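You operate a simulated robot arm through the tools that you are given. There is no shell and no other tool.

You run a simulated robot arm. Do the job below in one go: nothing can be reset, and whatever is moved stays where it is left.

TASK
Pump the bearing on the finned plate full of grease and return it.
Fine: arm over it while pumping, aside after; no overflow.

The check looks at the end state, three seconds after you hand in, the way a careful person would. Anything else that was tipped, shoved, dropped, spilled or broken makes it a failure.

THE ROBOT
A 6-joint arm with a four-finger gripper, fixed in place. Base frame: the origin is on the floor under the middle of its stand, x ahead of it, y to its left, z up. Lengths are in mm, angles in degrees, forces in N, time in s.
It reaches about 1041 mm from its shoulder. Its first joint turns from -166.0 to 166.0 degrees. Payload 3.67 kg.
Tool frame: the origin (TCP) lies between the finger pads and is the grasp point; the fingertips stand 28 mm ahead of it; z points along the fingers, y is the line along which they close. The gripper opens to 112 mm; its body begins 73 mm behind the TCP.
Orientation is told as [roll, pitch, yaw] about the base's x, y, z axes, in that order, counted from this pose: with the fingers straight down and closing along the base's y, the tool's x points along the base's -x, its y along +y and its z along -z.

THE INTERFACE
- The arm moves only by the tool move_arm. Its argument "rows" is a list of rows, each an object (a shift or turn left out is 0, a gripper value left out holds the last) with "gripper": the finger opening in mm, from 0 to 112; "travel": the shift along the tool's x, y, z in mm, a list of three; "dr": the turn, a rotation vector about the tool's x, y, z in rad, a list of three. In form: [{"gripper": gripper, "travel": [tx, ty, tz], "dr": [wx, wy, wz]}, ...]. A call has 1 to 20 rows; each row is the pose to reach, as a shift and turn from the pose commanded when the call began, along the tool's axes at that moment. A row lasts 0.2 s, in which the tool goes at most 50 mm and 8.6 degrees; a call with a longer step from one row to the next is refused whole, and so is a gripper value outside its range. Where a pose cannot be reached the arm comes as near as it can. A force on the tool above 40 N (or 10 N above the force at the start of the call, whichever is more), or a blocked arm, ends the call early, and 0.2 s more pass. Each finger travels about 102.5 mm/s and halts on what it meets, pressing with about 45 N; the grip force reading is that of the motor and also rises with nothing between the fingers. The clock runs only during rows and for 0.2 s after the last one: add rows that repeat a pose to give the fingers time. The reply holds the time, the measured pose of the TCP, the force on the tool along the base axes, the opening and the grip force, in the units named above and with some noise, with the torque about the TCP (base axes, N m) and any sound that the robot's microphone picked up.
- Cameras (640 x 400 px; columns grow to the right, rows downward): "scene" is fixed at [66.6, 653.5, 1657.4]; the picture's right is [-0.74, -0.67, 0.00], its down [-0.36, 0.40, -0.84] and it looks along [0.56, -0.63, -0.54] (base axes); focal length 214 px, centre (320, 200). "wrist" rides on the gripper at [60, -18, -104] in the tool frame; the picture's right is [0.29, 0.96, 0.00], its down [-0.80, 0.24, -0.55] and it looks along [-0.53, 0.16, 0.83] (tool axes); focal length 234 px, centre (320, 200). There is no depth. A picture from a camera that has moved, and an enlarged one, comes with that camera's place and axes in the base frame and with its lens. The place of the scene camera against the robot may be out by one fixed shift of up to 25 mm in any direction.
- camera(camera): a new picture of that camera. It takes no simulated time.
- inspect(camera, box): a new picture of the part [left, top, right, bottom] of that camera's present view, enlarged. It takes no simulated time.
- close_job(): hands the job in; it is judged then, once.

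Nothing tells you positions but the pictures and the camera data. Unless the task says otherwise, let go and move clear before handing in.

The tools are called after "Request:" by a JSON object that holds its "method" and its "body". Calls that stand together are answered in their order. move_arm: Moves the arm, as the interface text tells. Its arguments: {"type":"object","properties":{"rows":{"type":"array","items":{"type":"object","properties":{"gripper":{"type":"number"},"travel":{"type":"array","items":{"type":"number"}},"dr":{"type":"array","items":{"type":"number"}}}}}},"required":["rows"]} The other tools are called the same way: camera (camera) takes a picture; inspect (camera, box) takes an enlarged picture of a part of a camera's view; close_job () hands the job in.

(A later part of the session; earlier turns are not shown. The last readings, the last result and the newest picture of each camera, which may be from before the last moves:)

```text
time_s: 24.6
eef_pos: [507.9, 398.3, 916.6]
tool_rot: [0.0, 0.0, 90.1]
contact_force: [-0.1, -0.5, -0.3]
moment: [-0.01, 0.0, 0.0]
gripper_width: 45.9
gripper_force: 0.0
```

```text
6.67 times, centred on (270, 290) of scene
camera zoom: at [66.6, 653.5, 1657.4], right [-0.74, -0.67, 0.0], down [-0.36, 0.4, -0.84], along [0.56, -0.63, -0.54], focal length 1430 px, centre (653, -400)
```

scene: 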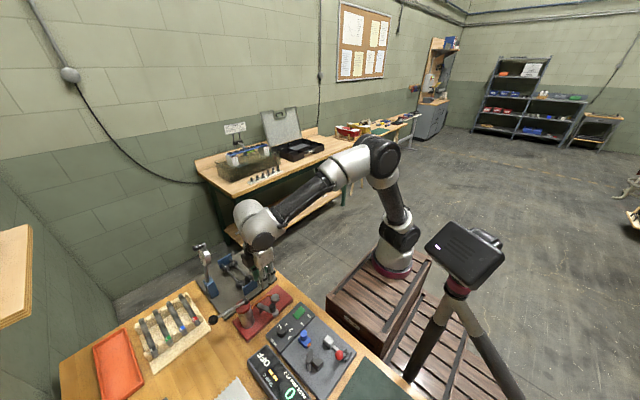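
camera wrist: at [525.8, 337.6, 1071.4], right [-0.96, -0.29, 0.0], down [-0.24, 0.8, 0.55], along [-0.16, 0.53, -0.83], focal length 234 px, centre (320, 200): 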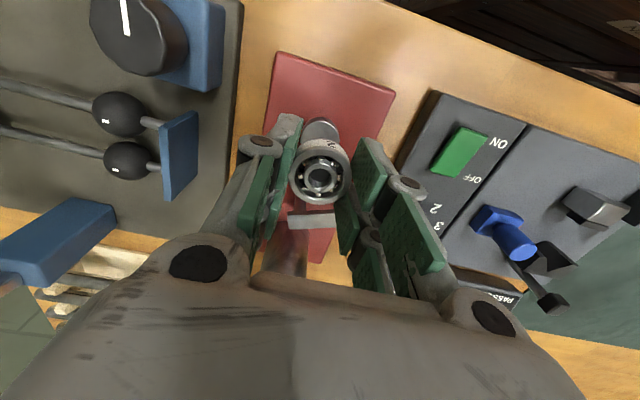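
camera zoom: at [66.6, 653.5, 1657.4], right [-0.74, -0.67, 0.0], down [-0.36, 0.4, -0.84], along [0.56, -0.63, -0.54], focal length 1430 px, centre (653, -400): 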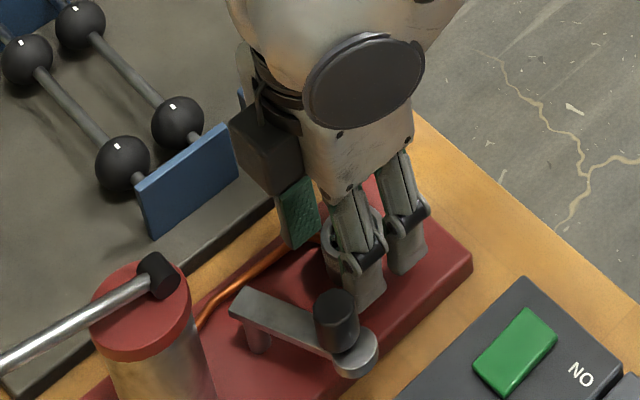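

The bearing rests on the nest. I raise the gripper straight up and look at it and the swing arm from above.

Request:
{"method": "move_arm", "body": {"rows": [{"travel": [0, 0, -10]}, {"travel": [0, 0, -30]}, {"travel": [0, 0, -60]}, {"travel": [0, 0, -100]}, {"travel": [0, 0, -140]}, {"gripper": 60, "travel": [0, 0, -150]}, {"travel": [30, 0, -150]}, {"travel": [30, 0, -150]}]}}

Request:
{"method": "camera", "body": {"camera": "wrist"}}

Request:
{"method": "inspect", "body": {"camera": "wrist", "box": [230, 60, 430, 220]}}

Request:
{"method": "inspect", "body": {"camera": "scene", "box": [230, 270, 310, 330]}}

```text
time_s: 26.4
eef_pos: [507.3, 367.1, 1067.3]
tool_rot: [0.0, 0.0, 89.9]
contact_force: [0.4, -1.0, -0.1]
moment: [0.02, -0.02, -0.02]
gripper_width: 60.1
gripper_force: 0.0
```

```text
taken
camera wrist: at [526.2, 307.1, 1169.5], right [-0.96, -0.29, 0.0], down [-0.24, 0.8, 0.55], along [-0.16, 0.53, -0.83], focal length 234 px, centre (320, 200)
```

wrist: 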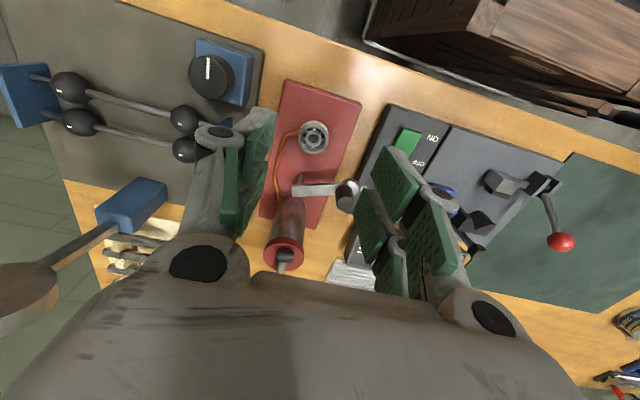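

```text
2.50 times, centred on (330, 140) of wrist
camera zoom: at [526.2, 307.1, 1169.5], right [-0.96, -0.29, 0.0], down [-0.24, 0.8, 0.55], along [-0.16, 0.53, -0.83], focal length 585 px, centre (295, 350)
```

zoom: 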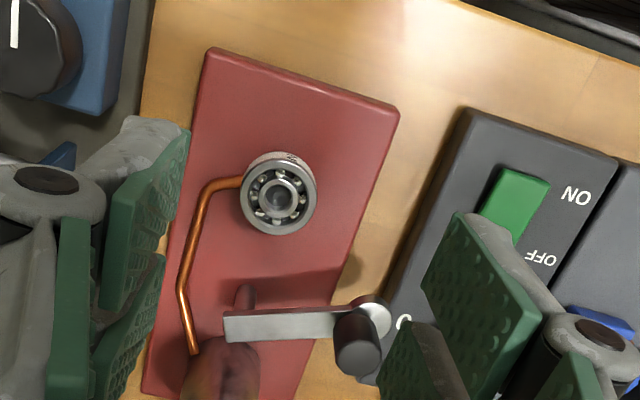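

```text
6.67 times, centred on (270, 300) of scene
camera zoom: at [66.6, 653.5, 1657.4], right [-0.74, -0.67, 0.0], down [-0.36, 0.4, -0.84], along [0.56, -0.63, -0.54], focal length 1430 px, centre (653, -467)
```

zoom: 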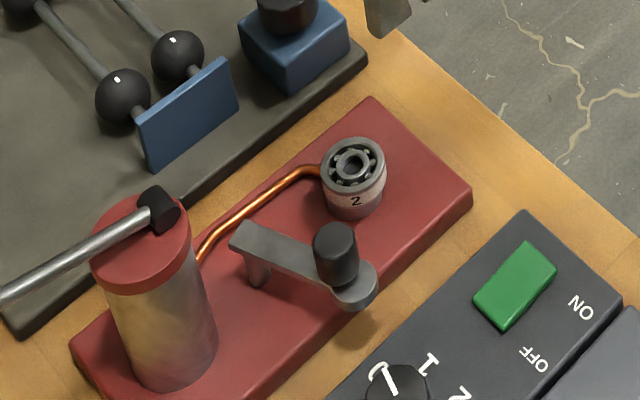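

The bearing is level and centred on the nest. I take the arm pivot as about (507, 464.5) and its knob at about (452.5, 446), top z ≈ 944, so it must swing ~71° counter-clockwise. I move above the knob, turning to match the swing direction.

Request:
{"method": "move_arm", "body": {"rows": [{"gripper": 44, "travel": [-10, 7, 0], "dr": [0, 0, 0.12]}, {"travel": [-20, 14, 0], "dr": [0, 0, 0.25]}, {"travel": [-30, 21, 0], "dr": [0, 0, 0.38]}, {"travel": [-40, 28, 0], "dr": [0, 0, 0.51]}, {"travel": [-50, 35, 0], "dr": [0, 0, 0.64]}, {"travel": [-60, 42, 0], "dr": [0, 0, 0.77]}, {"travel": [-70, 49, 0], "dr": [0, 0, 0.9]}, {"travel": [-78.9, 54.8, 0], "dr": [0, 0, 1.03]}, {"travel": [-78.9, 54.8, 10], "dr": [0, 0, 1.16]}, {"travel": [-78.9, 54.8, 20], "dr": [0, 0, 1.244]}, {"travel": [-78.9, 54.8, 20], "dr": [0, 0, 1.244]}]}}

Request:
{"method": "camera", "body": {"camera": "wrist"}}

Request:
{"method": "inspect", "body": {"camera": "wrist", "box": [230, 60, 430, 240]}}

Request:
{"method": "inspect", "body": {"camera": "scene", "box": [220, 240, 320, 330]}}

```text
time_s: 28.8
eef_pos: [452.4, 447.5, 1047.4]
tool_rot: [0.0, -0.1, 18.7]
contact_force: [0.1, -0.1, -0.1]
moment: [0.01, 0.03, -0.03]
gripper_width: 44.1
gripper_force: 0.0
```

```text
taken
camera wrist: at [400.9, 411.1, 1148.9], right [-0.58, 0.82, 0.0], down [0.68, 0.48, 0.55], along [0.45, 0.32, -0.83], focal length 234 px, centre (320, 200)
```

wrist: 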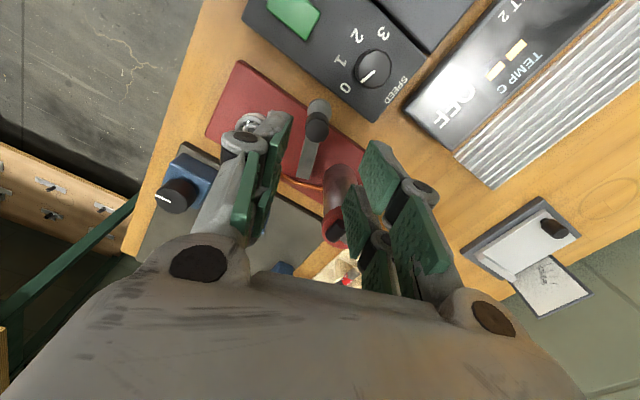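

```text
2.22 times, centred on (330, 150) of wrist
camera zoom: at [400.9, 411.1, 1148.9], right [-0.58, 0.82, 0.0], down [0.68, 0.48, 0.55], along [0.45, 0.32, -0.83], focal length 520 px, centre (298, 311)
```

zoom: 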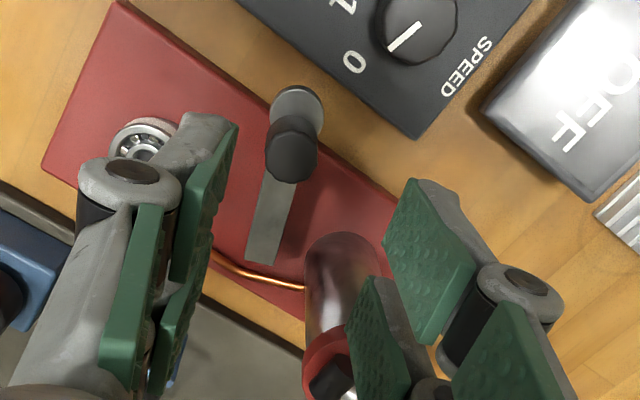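

```text
4.44 times, centred on (270, 285) of scene
camera zoom: at [66.6, 653.5, 1657.4], right [-0.74, -0.67, 0.0], down [-0.36, 0.4, -0.84], along [0.56, -0.63, -0.54], focal length 953 px, centre (542, -178)
```

zoom: 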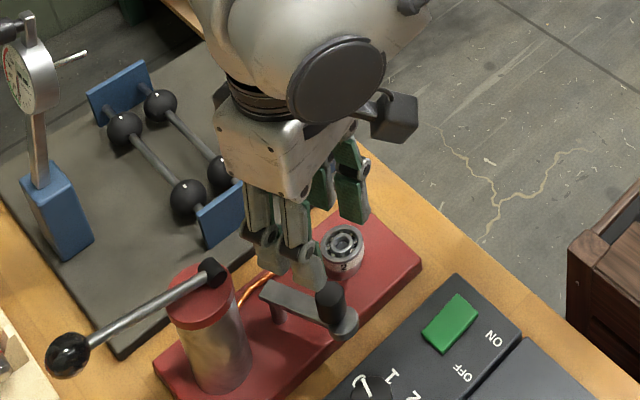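

The knob reads (453.5, 446) and there is about 12 mm clearance to the cylinder. I descend with the fingers straddling the knob.

Request:
{"method": "move_arm", "body": {"rows": [{"travel": [-0.6, -1.2, 20]}, {"travel": [-0.6, -1.2, 40]}, {"travel": [-0.6, -1.2, 60]}, {"travel": [-0.6, -1.2, 78]}, {"travel": [-0.6, -1.2, 78]}]}}

Request:
{"method": "inspect", "body": {"camera": "wrist", "box": [230, 80, 430, 260]}}

Request:
{"method": "inspect", "body": {"camera": "scene", "box": [230, 260, 310, 330]}}

```text
time_s: 30.0
eef_pos: [451.9, 444.9, 967.8]
tool_rot: [0.0, 0.0, 18.7]
contact_force: [-0.2, 0.9, 0.2]
moment: [-0.01, -0.01, 0.0]
gripper_width: 44.1
gripper_force: 0.0
```

```text
2.22 times, centred on (330, 170) of wrist
camera zoom: at [401.9, 409.3, 1070.1], right [-0.58, 0.81, 0.0], down [0.68, 0.48, 0.55], along [0.45, 0.32, -0.83], focal length 520 px, centre (298, 267)
```

zoom: 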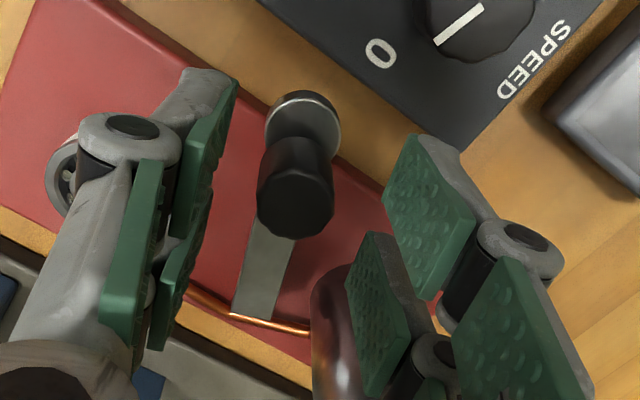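

```text
5.71 times, centred on (270, 295) of scene
camera zoom: at [66.6, 653.5, 1657.4], right [-0.74, -0.67, 0.0], down [-0.36, 0.4, -0.84], along [0.56, -0.63, -0.54], focal length 1226 px, centre (606, -343)
```

zoom: 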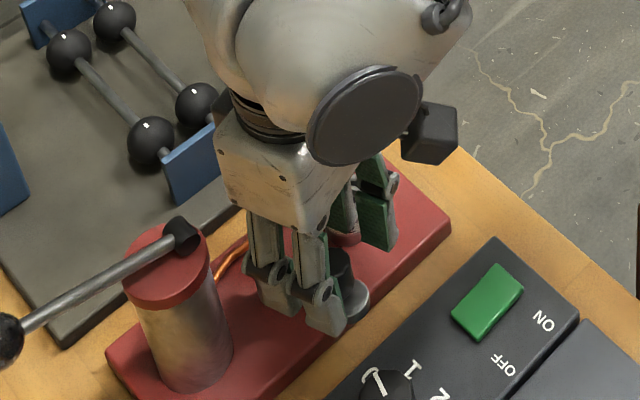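

The knob is centred between the pads. I lower another 16 mm and close to a loose cage around it.

Request:
{"method": "move_arm", "body": {"rows": [{"travel": [0, 0, 8]}, {"travel": [0, 0, 16]}, {"gripper": 36, "travel": [0, 0, 16]}, {"gripper": 29, "travel": [0, 0, 16]}, {"gripper": 26, "travel": [0, 0, 16]}, {"gripper": 26, "travel": [0, 0, 16]}]}}

Request:
{"method": "inspect", "body": {"camera": "wrist", "box": [230, 80, 430, 260]}}

Request:
{"method": "inspect", "body": {"camera": "scene", "box": [230, 260, 310, 330]}}

```text
time_s: 31.4
eef_pos: [453.4, 445.3, 952.0]
tool_rot: [0.1, 0.0, 18.7]
contact_force: [0.5, -0.1, 0.6]
moment: [0.0, -0.01, 0.02]
gripper_width: 25.8
gripper_force: 0.1
```

```text
2.22 times, centred on (330, 170) of wrist
camera zoom: at [402.7, 409.5, 1053.7], right [-0.58, 0.81, 0.0], down [0.68, 0.48, 0.55], along [0.45, 0.32, -0.83], focal length 520 px, centre (298, 267)
```

zoom: 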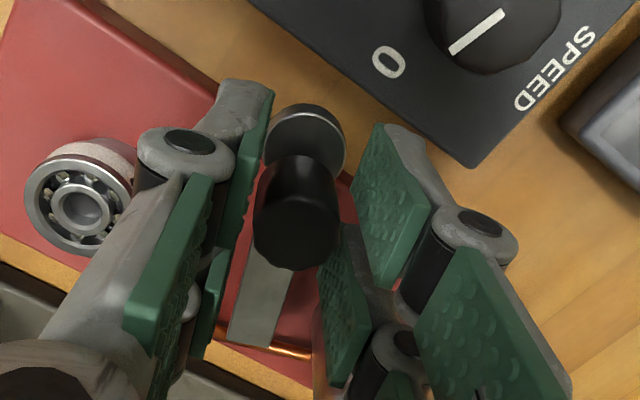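

```text
5.71 times, centred on (270, 295) of scene
camera zoom: at [66.6, 653.5, 1657.4], right [-0.74, -0.67, 0.0], down [-0.36, 0.4, -0.84], along [0.56, -0.63, -0.54], focal length 1226 px, centre (606, -343)
```

zoom: 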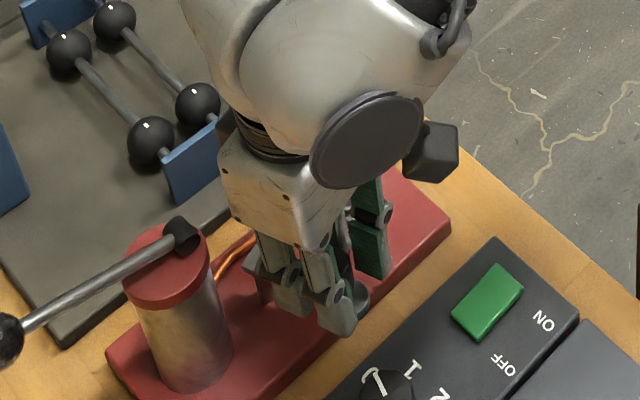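

The knob is caged with ~2 mm slack. I swing the arm along its arc about the pivot, turning the gripper with it.

Request:
{"method": "move_arm", "body": {"rows": [{"travel": [-0.16, -3.27, 0], "dr": [0, 0, -0.0576]}, {"travel": [-0.51, -6.53, 0], "dr": [0, 0, -0.1152]}, {"travel": [-1.04, -9.76, 0], "dr": [0, 0, -0.1728]}, {"travel": [-1.76, -12.95, 0], "dr": [0, 0, -0.2304]}, {"travel": [-2.66, -16.1, 0], "dr": [0, 0, -0.288]}, {"travel": [-3.74, -19.19, 0], "dr": [0, 0, -0.3456]}, {"travel": [-5.0, -22.22, 0], "dr": [0, 0, -0.4032]}, {"travel": [-6.43, -25.16, 0], "dr": [0, 0, -0.4608]}, {"travel": [-8.03, -28.02, 0], "dr": [0, 0, -0.5184]}, {"travel": [-9.79, -30.79, 0], "dr": [0, 0, -0.576]}, {"travel": [-11.7, -33.44, 0], "dr": [0, 0, -0.6336]}, {"travel": [-13.77, -35.98, 0], "dr": [0, 0, -0.6912]}, {"travel": [-15.98, -38.4, 0], "dr": [0, 0, -0.7487]}, {"travel": [-18.32, -40.69, 0], "dr": [0, 0, -0.8063]}, {"travel": [-20.79, -42.84, 0], "dr": [0, 0, -0.8639]}, {"travel": [-23.38, -44.84, 0], "dr": [0, 0, -0.9215]}, {"travel": [-26.08, -46.69, 0], "dr": [0, 0, -0.9791]}, {"travel": [-28.89, -48.39, 0], "dr": [0, 0, -1.0367]}, {"travel": [-31.79, -49.92, 0], "dr": [0, 0, -1.0943]}, {"travel": [-34.77, -51.27, 0], "dr": [0, 0, -1.1519]}]}}

Request:
{"method": "camera", "body": {"camera": "wrist"}}

Request:
{"method": "inspect", "body": {"camera": "wrist", "box": [230, 80, 430, 260]}}

Request:
{"method": "inspect", "body": {"camera": "scene", "box": [230, 260, 310, 330]}}

```text
time_s: 35.6
eef_pos: [502.9, 408.4, 951.9]
tool_rot: [-0.1, 0.0, 84.9]
contact_force: [-0.9, 0.3, -0.5]
moment: [0.0, -0.01, 0.04]
gripper_width: 26.0
gripper_force: 0.2
```

```text
taken
camera wrist: at [515.4, 346.8, 1054.9], right [-0.98, -0.2, 0.0], down [-0.17, 0.82, 0.55], along [-0.11, 0.54, -0.83], focal length 234 px, centre (320, 200)
```

wrist: 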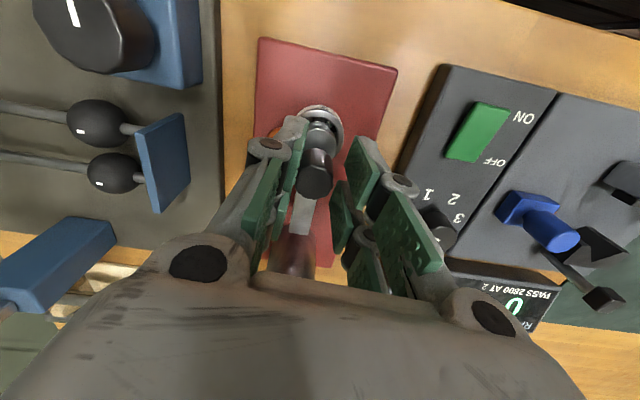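

```text
2.22 times, centred on (330, 170) of wrist
camera zoom: at [515.4, 346.8, 1054.9], right [-0.98, -0.2, 0.0], down [-0.17, 0.82, 0.55], along [-0.11, 0.54, -0.83], focal length 520 px, centre (298, 267)
```

zoom: 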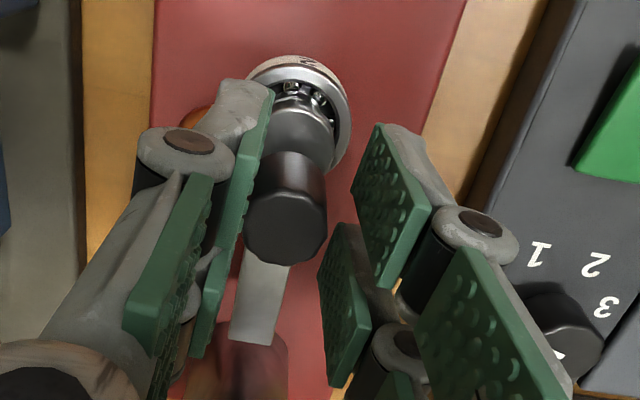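

```text
5.71 times, centred on (270, 295) of scene
camera zoom: at [66.6, 653.5, 1657.4], right [-0.74, -0.67, 0.0], down [-0.36, 0.4, -0.84], along [0.56, -0.63, -0.54], focal length 1226 px, centre (606, -343)
```

zoom: 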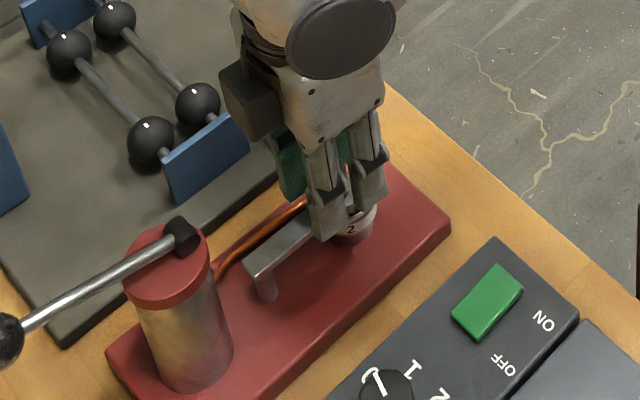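

The arm's disc now appears over the bearing. I open the fingers, raise, and check alignment.

Request:
{"method": "move_arm", "body": {"rows": [{"gripper": 34}, {"gripper": 44}, {"gripper": 44, "travel": [0, 0, -15]}, {"travel": [0, 0, -40]}, {"travel": [0, 0, -80]}, {"travel": [0, 0, -110]}, {"travel": [0, 0, -110]}]}}

Request:
{"method": "inspect", "body": {"camera": "wrist", "box": [240, 60, 400, 180]}}

Request:
{"method": "inspect", "body": {"camera": "scene", "box": [240, 275, 300, 320]}}

```text
time_s: 37.2
eef_pos: [505.3, 407.4, 1063.2]
tool_rot: [0.1, -0.1, 84.7]
contact_force: [0.3, 0.5, 0.4]
moment: [0.0, 0.03, 0.01]
gripper_width: 43.7
gripper_force: 0.1
```

```text
3.33 times, centred on (320, 120) of wrist
camera zoom: at [517.6, 346.1, 1165.6], right [-0.98, -0.2, 0.0], down [-0.17, 0.82, 0.55], along [-0.11, 0.54, -0.83], focal length 781 px, centre (320, 467)
```

zoom: 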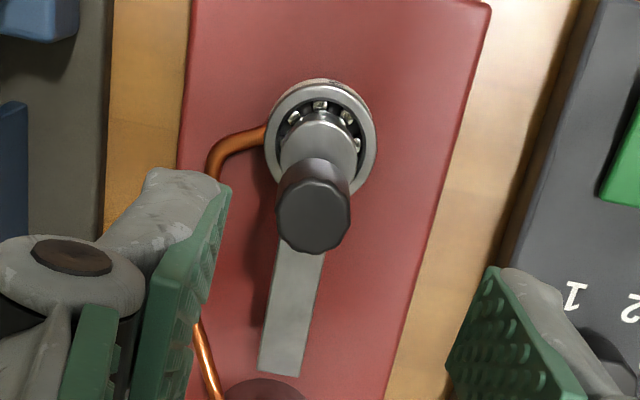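

```text
8.89 times, centred on (270, 298) of scene
camera zoom: at [66.6, 653.5, 1657.4], right [-0.74, -0.67, 0.0], down [-0.36, 0.4, -0.84], along [0.56, -0.63, -0.54], focal length 1906 px, centre (764, -667)
```

zoom: 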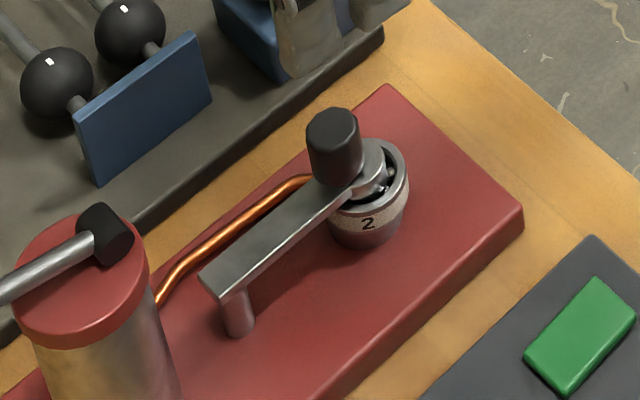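

The disc sits squarely over the bearing. Now for the lever: I move with open fingers, straddling the lever line, toward its ball knob at about (503, 601, 1023).

Request:
{"method": "move_arm", "body": {"rows": [{"gripper": 60, "travel": [-30, 3.4, -7], "dr": [0, 0, -0.03]}, {"travel": [-60, 6.9, -7], "dr": [0, 0, -0.06]}, {"travel": [-90, 10.3, -7], "dr": [0, 0, -0.091]}, {"travel": [-115, 13.2, -7], "dr": [0, 0, -0.091]}, {"travel": [-131.7, 15.1, -7], "dr": [0, 0, -0.091]}, {"travel": [-131.7, 15.1, -7], "dr": [0, 0, -0.091]}]}}

Request:
{"method": "camera", "body": {"camera": "wrist"}}

Request:
{"method": "inspect", "body": {"camera": "scene", "box": [180, 240, 300, 340]}}

```text
time_s: 38.6
eef_pos: [499.2, 542.8, 1069.7]
tool_rot: [0.1, 0.0, 89.8]
contact_force: [0.0, -0.2, 0.4]
moment: [0.0, 0.0, 0.0]
gripper_width: 60.0
gripper_force: 0.1
```

```text
taken
camera wrist: at [518.1, 482.4, 1171.9], right [-0.96, -0.29, 0.0], down [-0.24, 0.8, 0.55], along [-0.16, 0.53, -0.83], focal length 234 px, centre (320, 200)
```

wrist: 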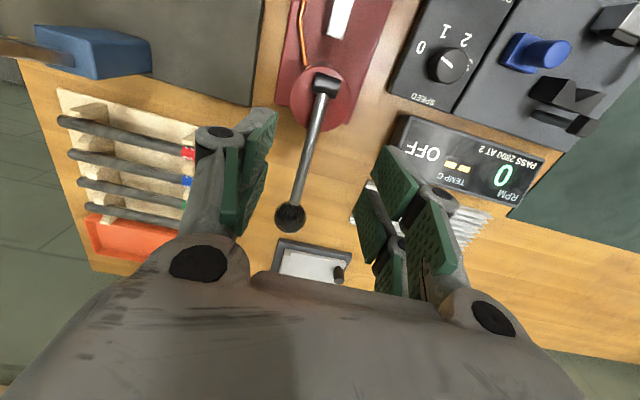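

```text
4.00 times, centred on (240, 290) of scene
camera zoom: at [66.6, 653.5, 1657.4], right [-0.74, -0.67, 0.0], down [-0.36, 0.4, -0.84], along [0.56, -0.63, -0.54], focal length 858 px, centre (640, -160)
```

zoom: 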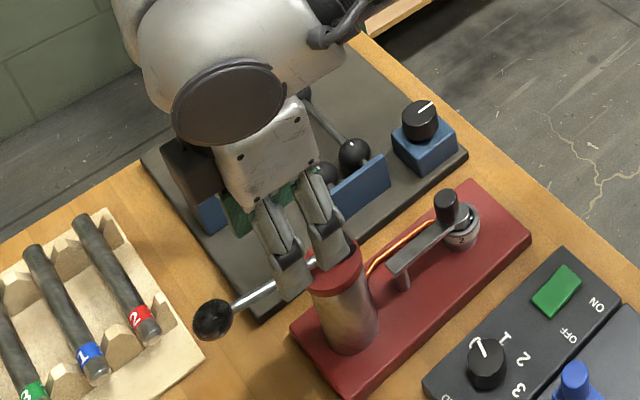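

The ball knob appears near (507.5, 603, 1018). I move over it and check before lowering around it.

Request:
{"method": "move_arm", "body": {"rows": [{"travel": [-30, -7.5, 0]}, {"travel": [-60, -7.5, 0]}, {"travel": [-60, -7.5, 15]}, {"travel": [-60, -7.5, 15]}]}}

Request:
{"method": "inspect", "body": {"camera": "wrist", "box": [220, 60, 420, 260]}}

Request:
{"method": "inspect", "body": {"camera": "scene", "box": [180, 240, 300, 340]}}

```text
time_s: 39.6
eef_pos: [507.1, 603.0, 1052.3]
tool_rot: [0.0, 0.0, 90.0]
contact_force: [0.4, -0.1, -0.2]
moment: [-0.01, 0.04, -0.01]
gripper_width: 60.1
gripper_force: 0.0
```

```text
2.00 times, centred on (320, 160) of wrist
camera zoom: at [525.4, 542.7, 1155.1], right [-0.96, -0.29, 0.0], down [-0.24, 0.8, 0.55], along [-0.16, 0.53, -0.83], focal length 468 px, centre (320, 280)
```

zoom: 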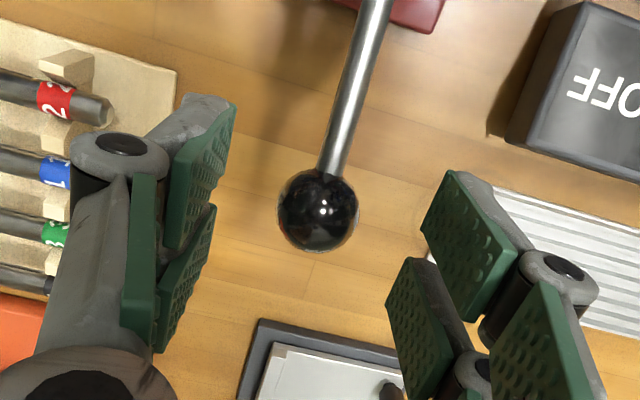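

```text
4.00 times, centred on (240, 290) of scene
camera zoom: at [66.6, 653.5, 1657.4], right [-0.74, -0.67, 0.0], down [-0.36, 0.4, -0.84], along [0.56, -0.63, -0.54], focal length 858 px, centre (640, -160)
```

zoom: 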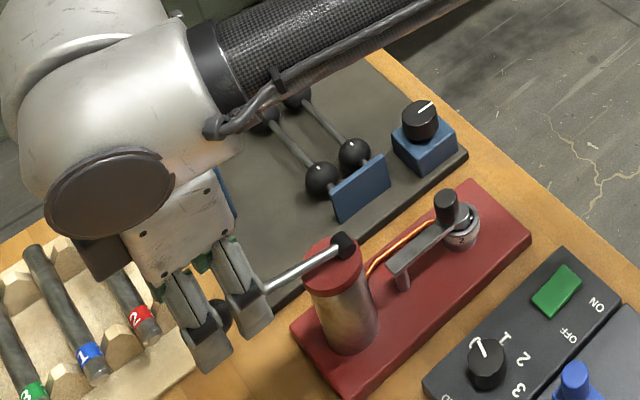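

The ball is at about (507, 606, 1015), 26 mm across. I lower the fingers around it and grip.

Request:
{"method": "move_arm", "body": {"rows": [{"travel": [-3.3, 0, 12]}, {"travel": [-3.3, 0, 25]}, {"travel": [-3.3, 0, 37]}, {"gripper": 40, "travel": [-3.3, 0, 37]}, {"gripper": 28, "travel": [-3.3, 0, 37]}, {"gripper": 14, "travel": [-3.3, 0, 37]}, {"gripper": 14, "travel": [-3.3, 0, 37]}]}}

Request:
{"method": "inspect", "body": {"camera": "wrist", "box": [220, 60, 420, 260]}}

Request:
{"method": "inspect", "body": {"camera": "scene", "box": [180, 240, 300, 340]}}

```text
time_s: 41.2
eef_pos: [507.1, 604.4, 1016.7]
tool_rot: [0.1, -0.1, 89.9]
contact_force: [0.1, -0.6, -1.7]
moment: [0.09, -0.01, 0.0]
gripper_width: 24.6
gripper_force: 45.4
```

```text
2.00 times, centred on (320, 160) of wrist
camera zoom: at [525.2, 544.4, 1119.5], right [-0.96, -0.29, 0.0], down [-0.24, 0.8, 0.55], along [-0.16, 0.53, -0.83], focal length 468 px, centre (320, 280)
```

zoom: 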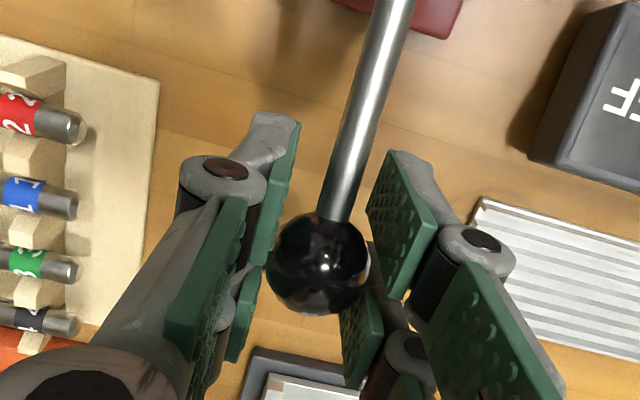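

```text
4.00 times, centred on (240, 290) of scene
camera zoom: at [66.6, 653.5, 1657.4], right [-0.74, -0.67, 0.0], down [-0.36, 0.4, -0.84], along [0.56, -0.63, -0.54], focal length 858 px, centre (640, -160)
```

zoom: 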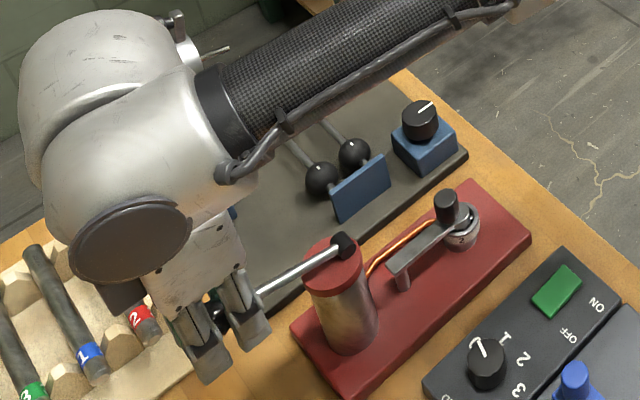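

The ball is gripped. I press the lever down slowly along its arc and watch the force.

Request:
{"method": "move_arm", "body": {"rows": [{"travel": [-0.3, 0, 3]}, {"travel": [-0.6, 0, 6]}, {"travel": [-0.9, 0, 9]}, {"travel": [-1.1, 0, 12]}, {"travel": [-1.1, 0, 12]}]}}

Request:
{"method": "inspect", "body": {"camera": "scene", "box": [240, 275, 300, 320]}}

```text
time_s: 42.4
eef_pos: [506.6, 607.1, 1005.7]
tool_rot: [-0.1, -0.1, 89.9]
contact_force: [2.8, 34.2, 18.1]
moment: [-1.05, -0.04, 0.01]
gripper_width: 24.1
gripper_force: 45.2
```

```text
8.89 times, centred on (270, 298) of scene
camera zoom: at [66.6, 653.5, 1657.4], right [-0.74, -0.67, 0.0], down [-0.36, 0.4, -0.84], along [0.56, -0.63, -0.54], focal length 1906 px, centre (764, -667)
```

zoom: 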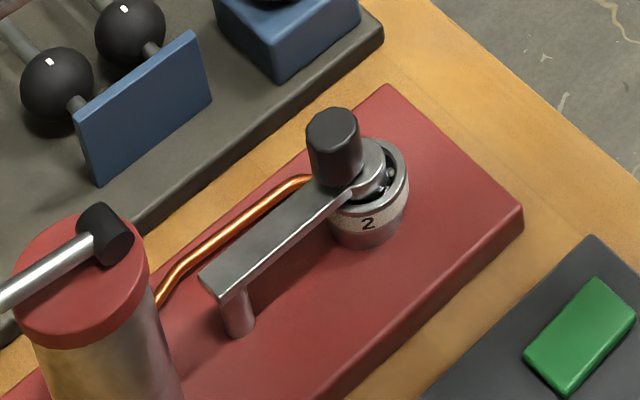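

The lever pulls the tool outward in +y as it comes down (its arc is steeper than I assumed). I follow it 1.8 mm outward to unload the side force.

Request:
{"method": "move_arm", "body": {"rows": [{"travel": [-1, 0, 0]}, {"travel": [-1.8, 0, 0]}, {"travel": [-1.8, 0, 0]}]}}

```text
time_s: 43.2
eef_pos: [507.2, 607.3, 1005.8]
tool_rot: [-0.1, 0.1, 89.9]
contact_force: [-3.3, 22.9, 13.9]
moment: [-0.8, 0.02, 0.04]
gripper_width: 24.1
gripper_force: 45.3
```

The reading shows the grip resisting the ball's rotation, not the lever itself. I release the ball to let it settle and see whether the lever springs back.

Request:
{"method": "move_arm", "body": {"rows": [{"gripper": 24}, {"gripper": 32}, {"gripper": 44}, {"gripper": 56}, {"gripper": 56}]}}

Request:
{"method": "inspect", "body": {"camera": "wrist", "box": [220, 60, 420, 260]}}

Request:
{"method": "inspect", "body": {"camera": "scene", "box": [180, 240, 300, 340]}}

```text
time_s: 44.4
eef_pos: [507.3, 607.2, 1006.2]
tool_rot: [0.0, -0.1, 89.9]
contact_force: [0.3, -0.5, 0.7]
moment: [-0.01, -0.04, -0.01]
gripper_width: 56.0
gripper_force: 0.1
```

```text
2.00 times, centred on (320, 160) of wrist
camera zoom: at [525.9, 547.1, 1108.1], right [-0.96, -0.29, 0.0], down [-0.24, 0.8, 0.55], along [-0.16, 0.53, -0.83], focal length 468 px, centre (320, 280)
```

zoom: 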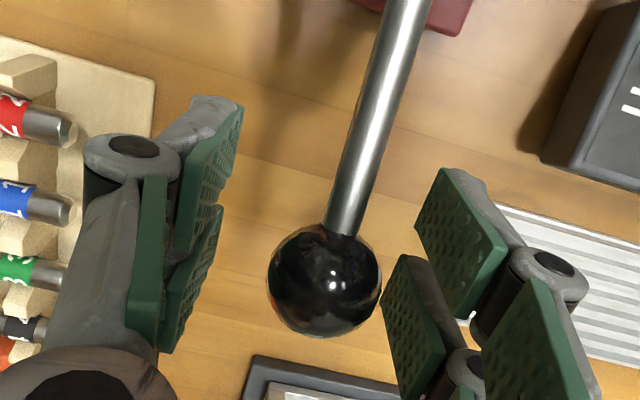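

```text
4.00 times, centred on (240, 290) of scene
camera zoom: at [66.6, 653.5, 1657.4], right [-0.74, -0.67, 0.0], down [-0.36, 0.4, -0.84], along [0.56, -0.63, -0.54], focal length 858 px, centre (640, -160)
```

zoom: 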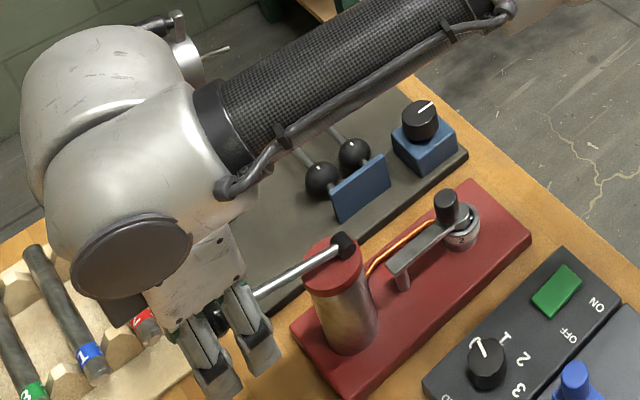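

The lever is spring-returned: the ball is back at z ≈ 1015. I'll pump instead by pressing on the ball from above with closed fingers. I rise, close, and position over it.

Request:
{"method": "move_arm", "body": {"rows": [{"travel": [0, 0, -15]}, {"travel": [0, 0, -35]}, {"travel": [0, 0, -55]}, {"travel": [0, 0, -70]}, {"travel": [16, 0, -70]}, {"gripper": 40, "travel": [16, 0, -70]}, {"gripper": 20, "travel": [16, 0, -70]}, {"gripper": 0, "travel": [16, 0, -70]}, {"gripper": 0, "travel": [16, 0, -70]}, {"gripper": 0, "travel": [16, 0, -70]}]}}

Request:
{"method": "inspect", "body": {"camera": "wrist", "box": [220, 60, 420, 260]}}

Request:
{"method": "inspect", "body": {"camera": "scene", "box": [180, 240, 300, 340]}}

```text
time_s: 46.6
eef_pos: [506.9, 591.3, 1074.4]
tool_rot: [0.0, 0.0, 89.9]
contact_force: [-0.4, -0.1, -0.2]
moment: [0.0, -0.01, -0.02]
gripper_width: 0.1
gripper_force: 36.0
```

```text
2.00 times, centred on (320, 160) of wrist
camera zoom: at [525.9, 531.1, 1176.6], right [-0.96, -0.29, 0.0], down [-0.24, 0.8, 0.55], along [-0.16, 0.53, -0.83], focal length 468 px, centre (320, 280)
```

zoom: 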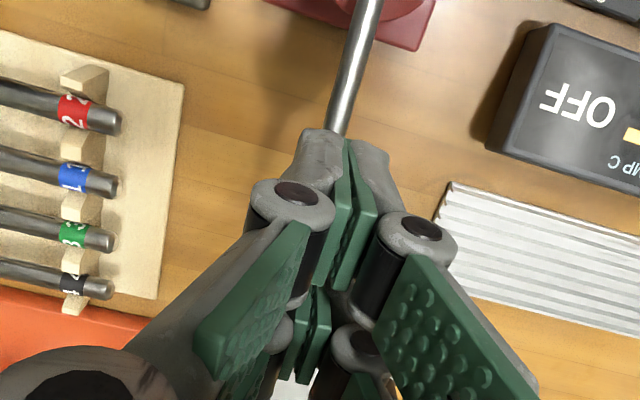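

```text
4.00 times, centred on (240, 290) of scene
camera zoom: at [66.6, 653.5, 1657.4], right [-0.74, -0.67, 0.0], down [-0.36, 0.4, -0.84], along [0.56, -0.63, -0.54], focal length 858 px, centre (640, -160)
```

zoom: 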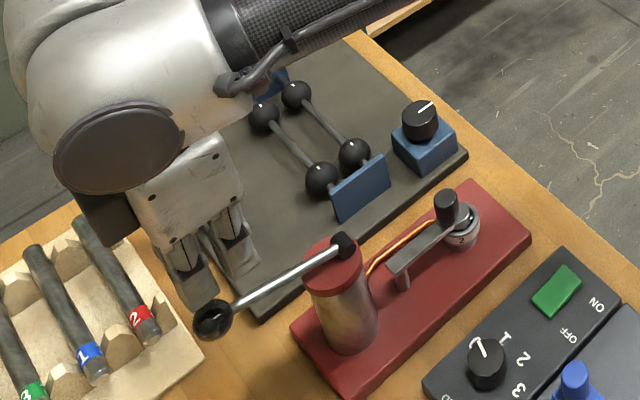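

The lever is back at rest. I press down in stages, reading the force.

Request:
{"method": "move_arm", "body": {"rows": [{"travel": [0, 0, 8]}, {"travel": [0, 0, 16]}, {"travel": [0, 0, 22]}, {"travel": [0, 0, 27]}, {"travel": [0, 0, 27]}]}}

Request:
{"method": "inspect", "body": {"camera": "scene", "box": [180, 240, 300, 340]}}

```text
time_s: 47.8
eef_pos: [507.9, 591.2, 1047.7]
tool_rot: [-0.1, 0.0, 89.9]
contact_force: [0.2, -0.8, 2.5]
moment: [0.04, -0.02, -0.03]
gripper_width: 0.2
gripper_force: 35.8
```

```text
4.00 times, centred on (240, 290) of scene
camera zoom: at [66.6, 653.5, 1657.4], right [-0.74, -0.67, 0.0], down [-0.36, 0.4, -0.84], along [0.56, -0.63, -0.54], focal length 858 px, centre (640, -160)
```

zoom: 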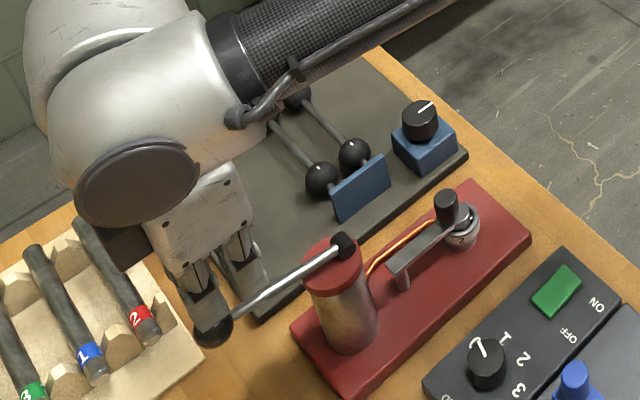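

Light contact only (2.5 N): the lever moves easily. I continue the stroke downward.

Request:
{"method": "move_arm", "body": {"rows": [{"travel": [0, 0, 5]}, {"travel": [0, 0, 10]}, {"travel": [0, 0, 15]}, {"travel": [0, 0, 20]}, {"travel": [0, 0, 20]}]}}

Request:
{"method": "inspect", "body": {"camera": "scene", "box": [180, 240, 300, 340]}}

Request:
{"method": "inspect", "body": {"camera": "scene", "box": [270, 280, 310, 310]}}

```text
time_s: 49.0
eef_pos: [507.3, 591.4, 1029.6]
tool_rot: [0.0, 0.0, 89.9]
contact_force: [1.1, 0.3, 2.9]
moment: [0.08, -0.02, -0.03]
gripper_width: 6.3
gripper_force: 35.4
```

```text
4.00 times, centred on (240, 290) of scene
camera zoom: at [66.6, 653.5, 1657.4], right [-0.74, -0.67, 0.0], down [-0.36, 0.4, -0.84], along [0.56, -0.63, -0.54], focal length 858 px, centre (640, -160)
```

zoom: 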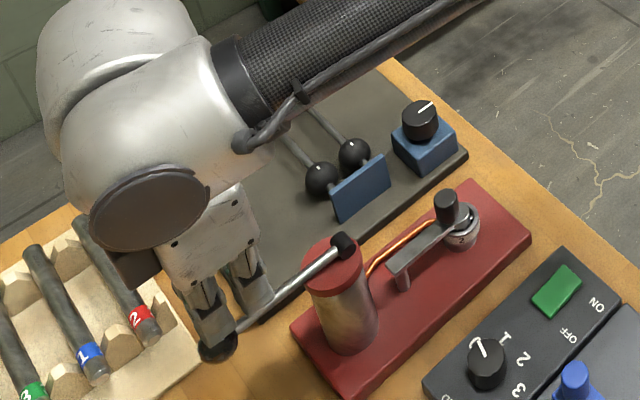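

```text
13.33 times, centred on (290, 295) of scene
camera zoom: at [66.6, 653.5, 1657.4], right [-0.74, -0.67, 0.0], down [-0.36, 0.4, -0.84], along [0.56, -0.63, -0.54], focal length 2860 px, centre (720, -1067)
```

zoom: 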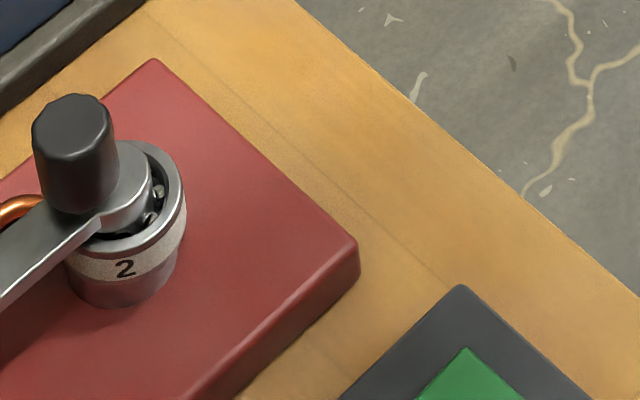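

The fingers were slightly wedged open (6 mm) by the lever. I'll lift off, set a 16 mm gap so the shaft passes freely but the ball is pressed by the fingertip edges, and try again.

Request:
{"method": "move_arm", "body": {"rows": [{"travel": [0, 0, -10]}, {"travel": [0, 0, -25]}, {"travel": [0, 0, -40]}, {"gripper": 16, "travel": [-3, 0, -40]}, {"gripper": 16, "travel": [-3, 0, -40]}, {"gripper": 16, "travel": [-3, 0, -40]}]}}

Request:
{"method": "inspect", "body": {"camera": "wrist", "box": [220, 60, 420, 260]}}

Request:
{"method": "inspect", "body": {"camera": "scene", "box": [180, 240, 300, 340]}}

Request:
{"method": "inspect", "body": {"camera": "scene", "box": [270, 280, 300, 305]}}

```text
time_s: 50.4
eef_pos: [508.6, 593.8, 1068.3]
tool_rot: [0.0, 0.0, 89.9]
contact_force: [0.7, -0.5, -0.5]
moment: [0.03, 0.02, 0.03]
gripper_width: 16.2
gripper_force: 0.0
```

```text
2.00 times, centred on (320, 160) of wrist
camera zoom: at [526.6, 534.6, 1170.5], right [-0.96, -0.29, 0.0], down [-0.24, 0.8, 0.55], along [-0.16, 0.53, -0.83], focal length 468 px, centre (320, 280)
```

zoom: 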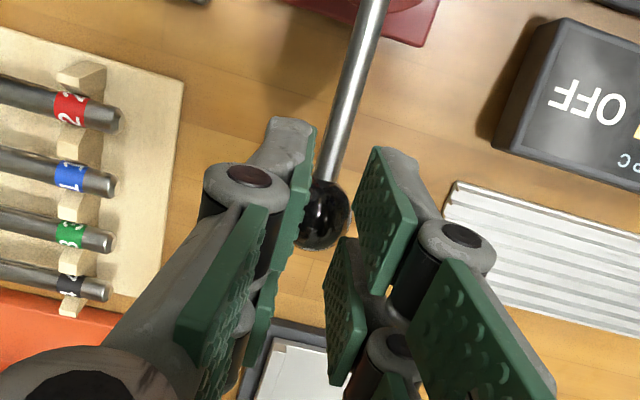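

```text
4.00 times, centred on (240, 290) of scene
camera zoom: at [66.6, 653.5, 1657.4], right [-0.74, -0.67, 0.0], down [-0.36, 0.4, -0.84], along [0.56, -0.63, -0.54], focal length 858 px, centre (640, -160)
```

zoom: 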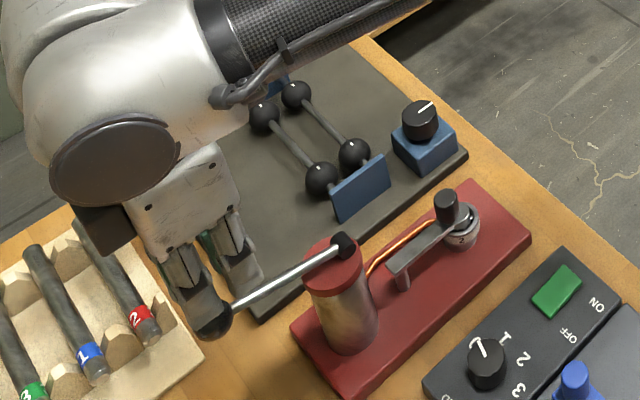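

```text
16.00 times, centred on (285, 292) of scene
camera zoom: at [66.6, 653.5, 1657.4], right [-0.74, -0.67, 0.0], down [-0.36, 0.4, -0.84], along [0.56, -0.63, -0.54], focal length 3432 px, centre (880, -1280)
```

zoom: 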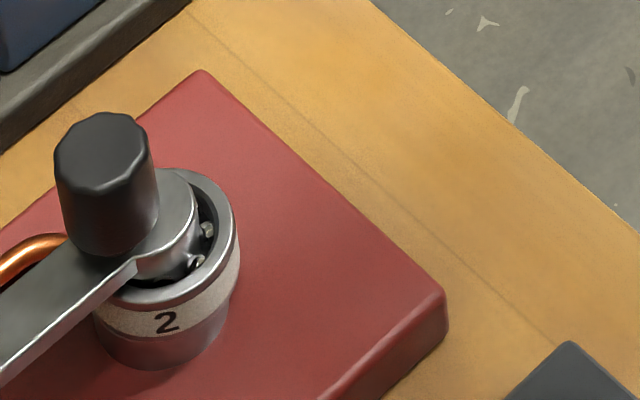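

The lever has sprung back and no grease is visible yet. Now I press down with the 16 mm gap over the ball.

Request:
{"method": "move_arm", "body": {"rows": [{"travel": [0, 0, 8]}, {"travel": [0, 0, 14]}, {"travel": [0, 0, 19]}, {"travel": [0, 0, 24]}, {"travel": [0, 0, 29]}, {"travel": [0, 0, 34]}, {"travel": [0, 0, 34]}]}}

Request:
{"method": "inspect", "body": {"camera": "wrist", "box": [220, 60, 420, 260]}}

Request:
{"method": "inspect", "body": {"camera": "scene", "box": [180, 240, 300, 340]}}

```text
time_s: 52.0
eef_pos: [506.9, 594.4, 1034.8]
tool_rot: [-0.1, 0.0, 90.0]
contact_force: [-2.9, 1.8, 3.0]
moment: [0.03, 0.11, 0.09]
gripper_width: 17.2
gripper_force: 2.0
```

```text
2.00 times, centred on (320, 160) of wrist
camera zoom: at [525.4, 533.7, 1137.2], right [-0.96, -0.29, 0.0], down [-0.24, 0.8, 0.55], along [-0.16, 0.53, -0.83], focal length 468 px, centre (320, 280)
```

zoom: 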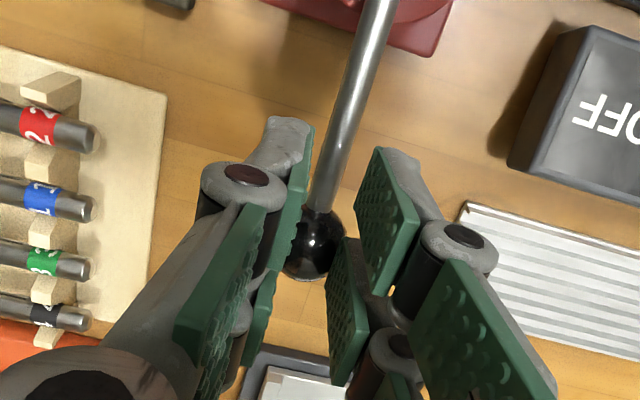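

```text
4.00 times, centred on (240, 290) of scene
camera zoom: at [66.6, 653.5, 1657.4], right [-0.74, -0.67, 0.0], down [-0.36, 0.4, -0.84], along [0.56, -0.63, -0.54], focal length 858 px, centre (640, -160)
```

zoom: 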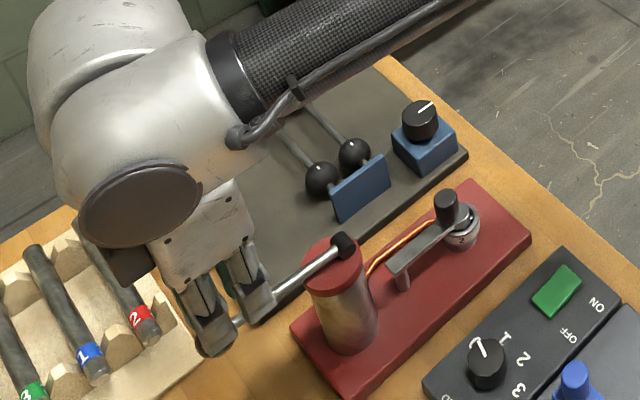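

The ball is going down at only ~3 N. I continue the stroke toward its end.

Request:
{"method": "move_arm", "body": {"rows": [{"travel": [0, 0, 4]}, {"travel": [0, 0, 8]}, {"travel": [0, 0, 12]}, {"travel": [0, 0, 16]}, {"travel": [0, 0, 16]}]}}

Request:
{"method": "inspect", "body": {"camera": "scene", "box": [180, 240, 300, 340]}}

Request:
{"method": "inspect", "body": {"camera": "scene", "box": [270, 280, 300, 305]}}

```text
time_s: 53.2
eef_pos: [507.8, 593.7, 1020.0]
tool_rot: [0.0, 0.0, 89.9]
contact_force: [-1.1, 0.7, 4.2]
moment: [0.05, 0.07, 0.02]
gripper_width: 16.2
gripper_force: 0.4
```

```text
4.00 times, centred on (240, 290) of scene
camera zoom: at [66.6, 653.5, 1657.4], right [-0.74, -0.67, 0.0], down [-0.36, 0.4, -0.84], along [0.56, -0.63, -0.54], focal length 858 px, centre (640, -160)
```

zoom: 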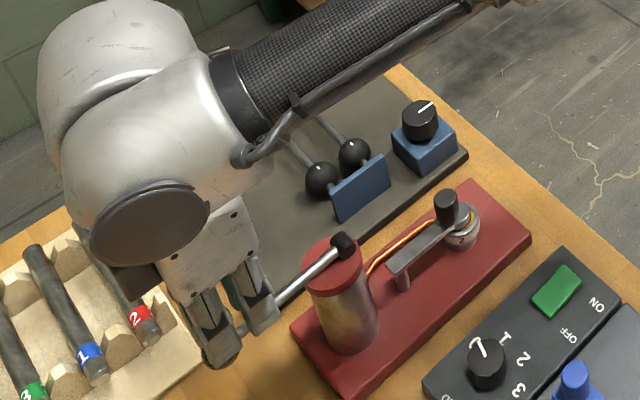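

```text
16.00 times, centred on (285, 292) of scene
camera zoom: at [66.6, 653.5, 1657.4], right [-0.74, -0.67, 0.0], down [-0.36, 0.4, -0.84], along [0.56, -0.63, -0.54], focal length 3432 px, centre (880, -1280)
```

zoom: 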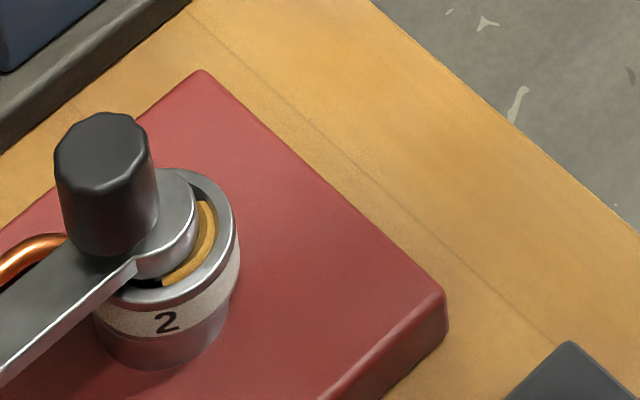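

Amber grease has appeared in the bearing after this stroke. I let the lever return and check how full the bearing is before pumping again.

Request:
{"method": "move_arm", "body": {"rows": [{"travel": [0, 0, -10]}, {"travel": [0, 0, -22]}, {"travel": [0, 0, -34]}, {"travel": [0, 0, -46]}, {"travel": [0, 0, -50]}, {"travel": [0, 0, -50]}]}}

Request:
{"method": "inspect", "body": {"camera": "scene", "box": [270, 280, 300, 305]}}

Request:
{"method": "inspect", "body": {"camera": "scene", "box": [180, 240, 300, 340]}}

Request:
{"method": "camera", "body": {"camera": "wrist"}}

```text
time_s: 54.6
eef_pos: [508.2, 594.3, 1068.2]
tool_rot: [0.0, 0.0, 90.0]
contact_force: [0.3, -0.3, 0.2]
moment: [-0.01, 0.0, 0.03]
gripper_width: 16.1
gripper_force: 0.1
```

```text
16.00 times, centred on (285, 292) of scene
camera zoom: at [66.6, 653.5, 1657.4], right [-0.74, -0.67, 0.0], down [-0.36, 0.4, -0.84], along [0.56, -0.63, -0.54], focal length 3432 px, centre (880, -1280)
```

zoom: 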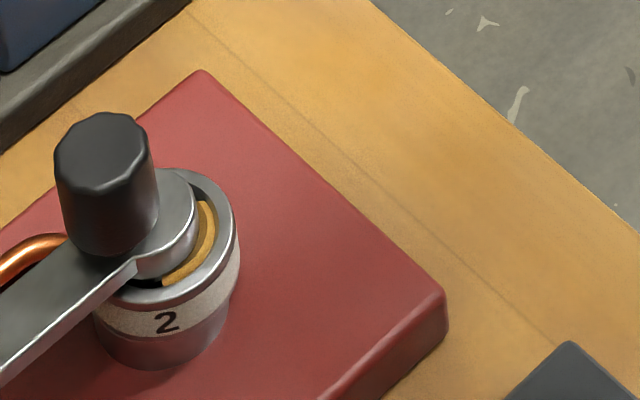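

```text
4.00 times, centred on (240, 290) of scene
camera zoom: at [66.6, 653.5, 1657.4], right [-0.74, -0.67, 0.0], down [-0.36, 0.4, -0.84], along [0.56, -0.63, -0.54], focal length 858 px, centre (640, -160)
```

zoom: 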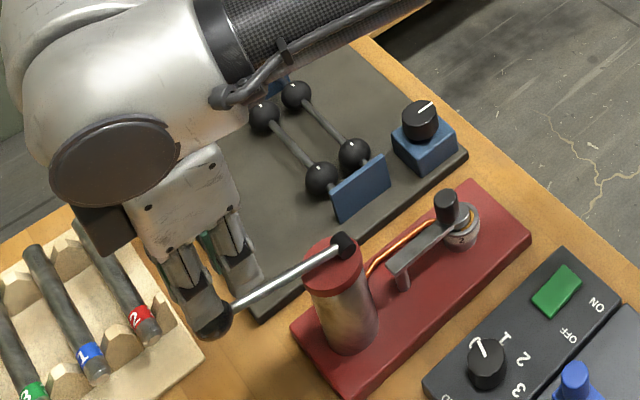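

```text
taken
camera wrist: at [526.4, 534.8, 1170.5], right [-0.96, -0.29, 0.0], down [-0.24, 0.8, 0.55], along [-0.16, 0.53, -0.83], focal length 234 px, centre (320, 200)
```

wrist: 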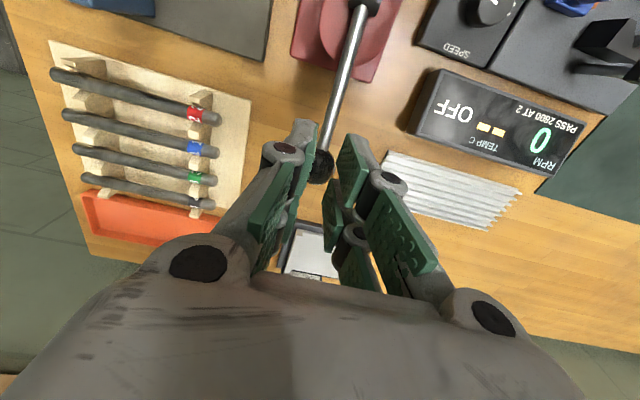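

Grease shows as an arc in the race. I move the wrist camera over the bearing to see how far around it reaches.

Request:
{"method": "move_arm", "body": {"rows": [{"travel": [40, 0, 0]}, {"travel": [80, 0, 0]}, {"travel": [120, 0, 0]}, {"travel": [160, 0, 0]}, {"travel": [185, 0, 0]}, {"travel": [185, 0, 0]}]}}

Request:
{"method": "inspect", "body": {"camera": "wrist", "box": [290, 60, 370, 120]}}

Request:
{"method": "inspect", "body": {"camera": "wrist", "box": [240, 40, 400, 160]}}

```text
time_s: 56.0
eef_pos: [508.9, 409.9, 1070.0]
tool_rot: [0.0, -0.1, 89.8]
contact_force: [0.8, 0.2, 0.3]
moment: [0.0, 0.0, 0.05]
gripper_width: 15.9
gripper_force: 0.1
```

```text
6.67 times, centred on (330, 90) of wrist
camera zoom: at [526.0, 349.1, 1171.6], right [-0.96, -0.29, 0.0], down [-0.24, 0.8, 0.55], along [-0.16, 0.53, -0.83], focal length 1561 px, centre (253, 933)
```

zoom: 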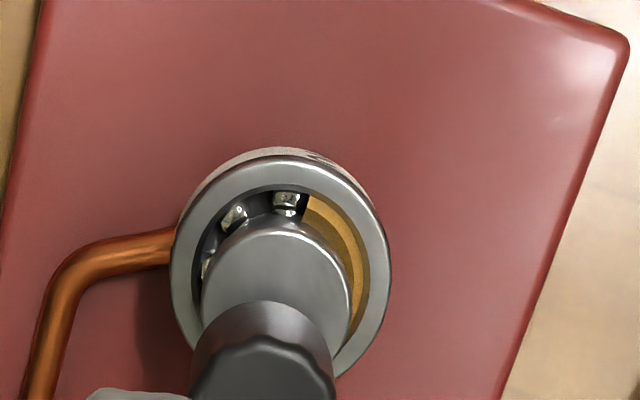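

```text
3.33 times, centred on (320, 100) of wrist
camera zoom: at [526.0, 349.1, 1171.6], right [-0.96, -0.29, 0.0], down [-0.24, 0.8, 0.55], along [-0.16, 0.53, -0.83], focal length 781 px, centre (320, 533)
```

zoom: 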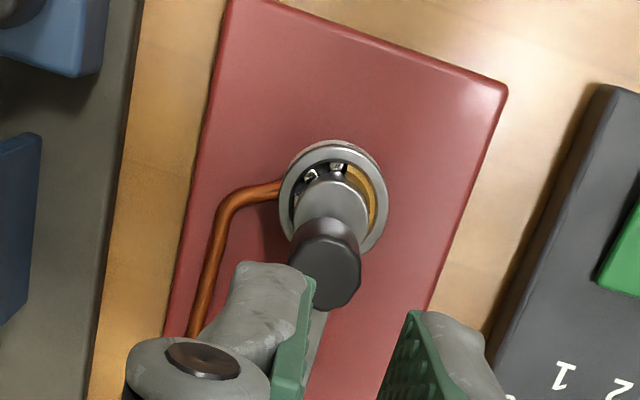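

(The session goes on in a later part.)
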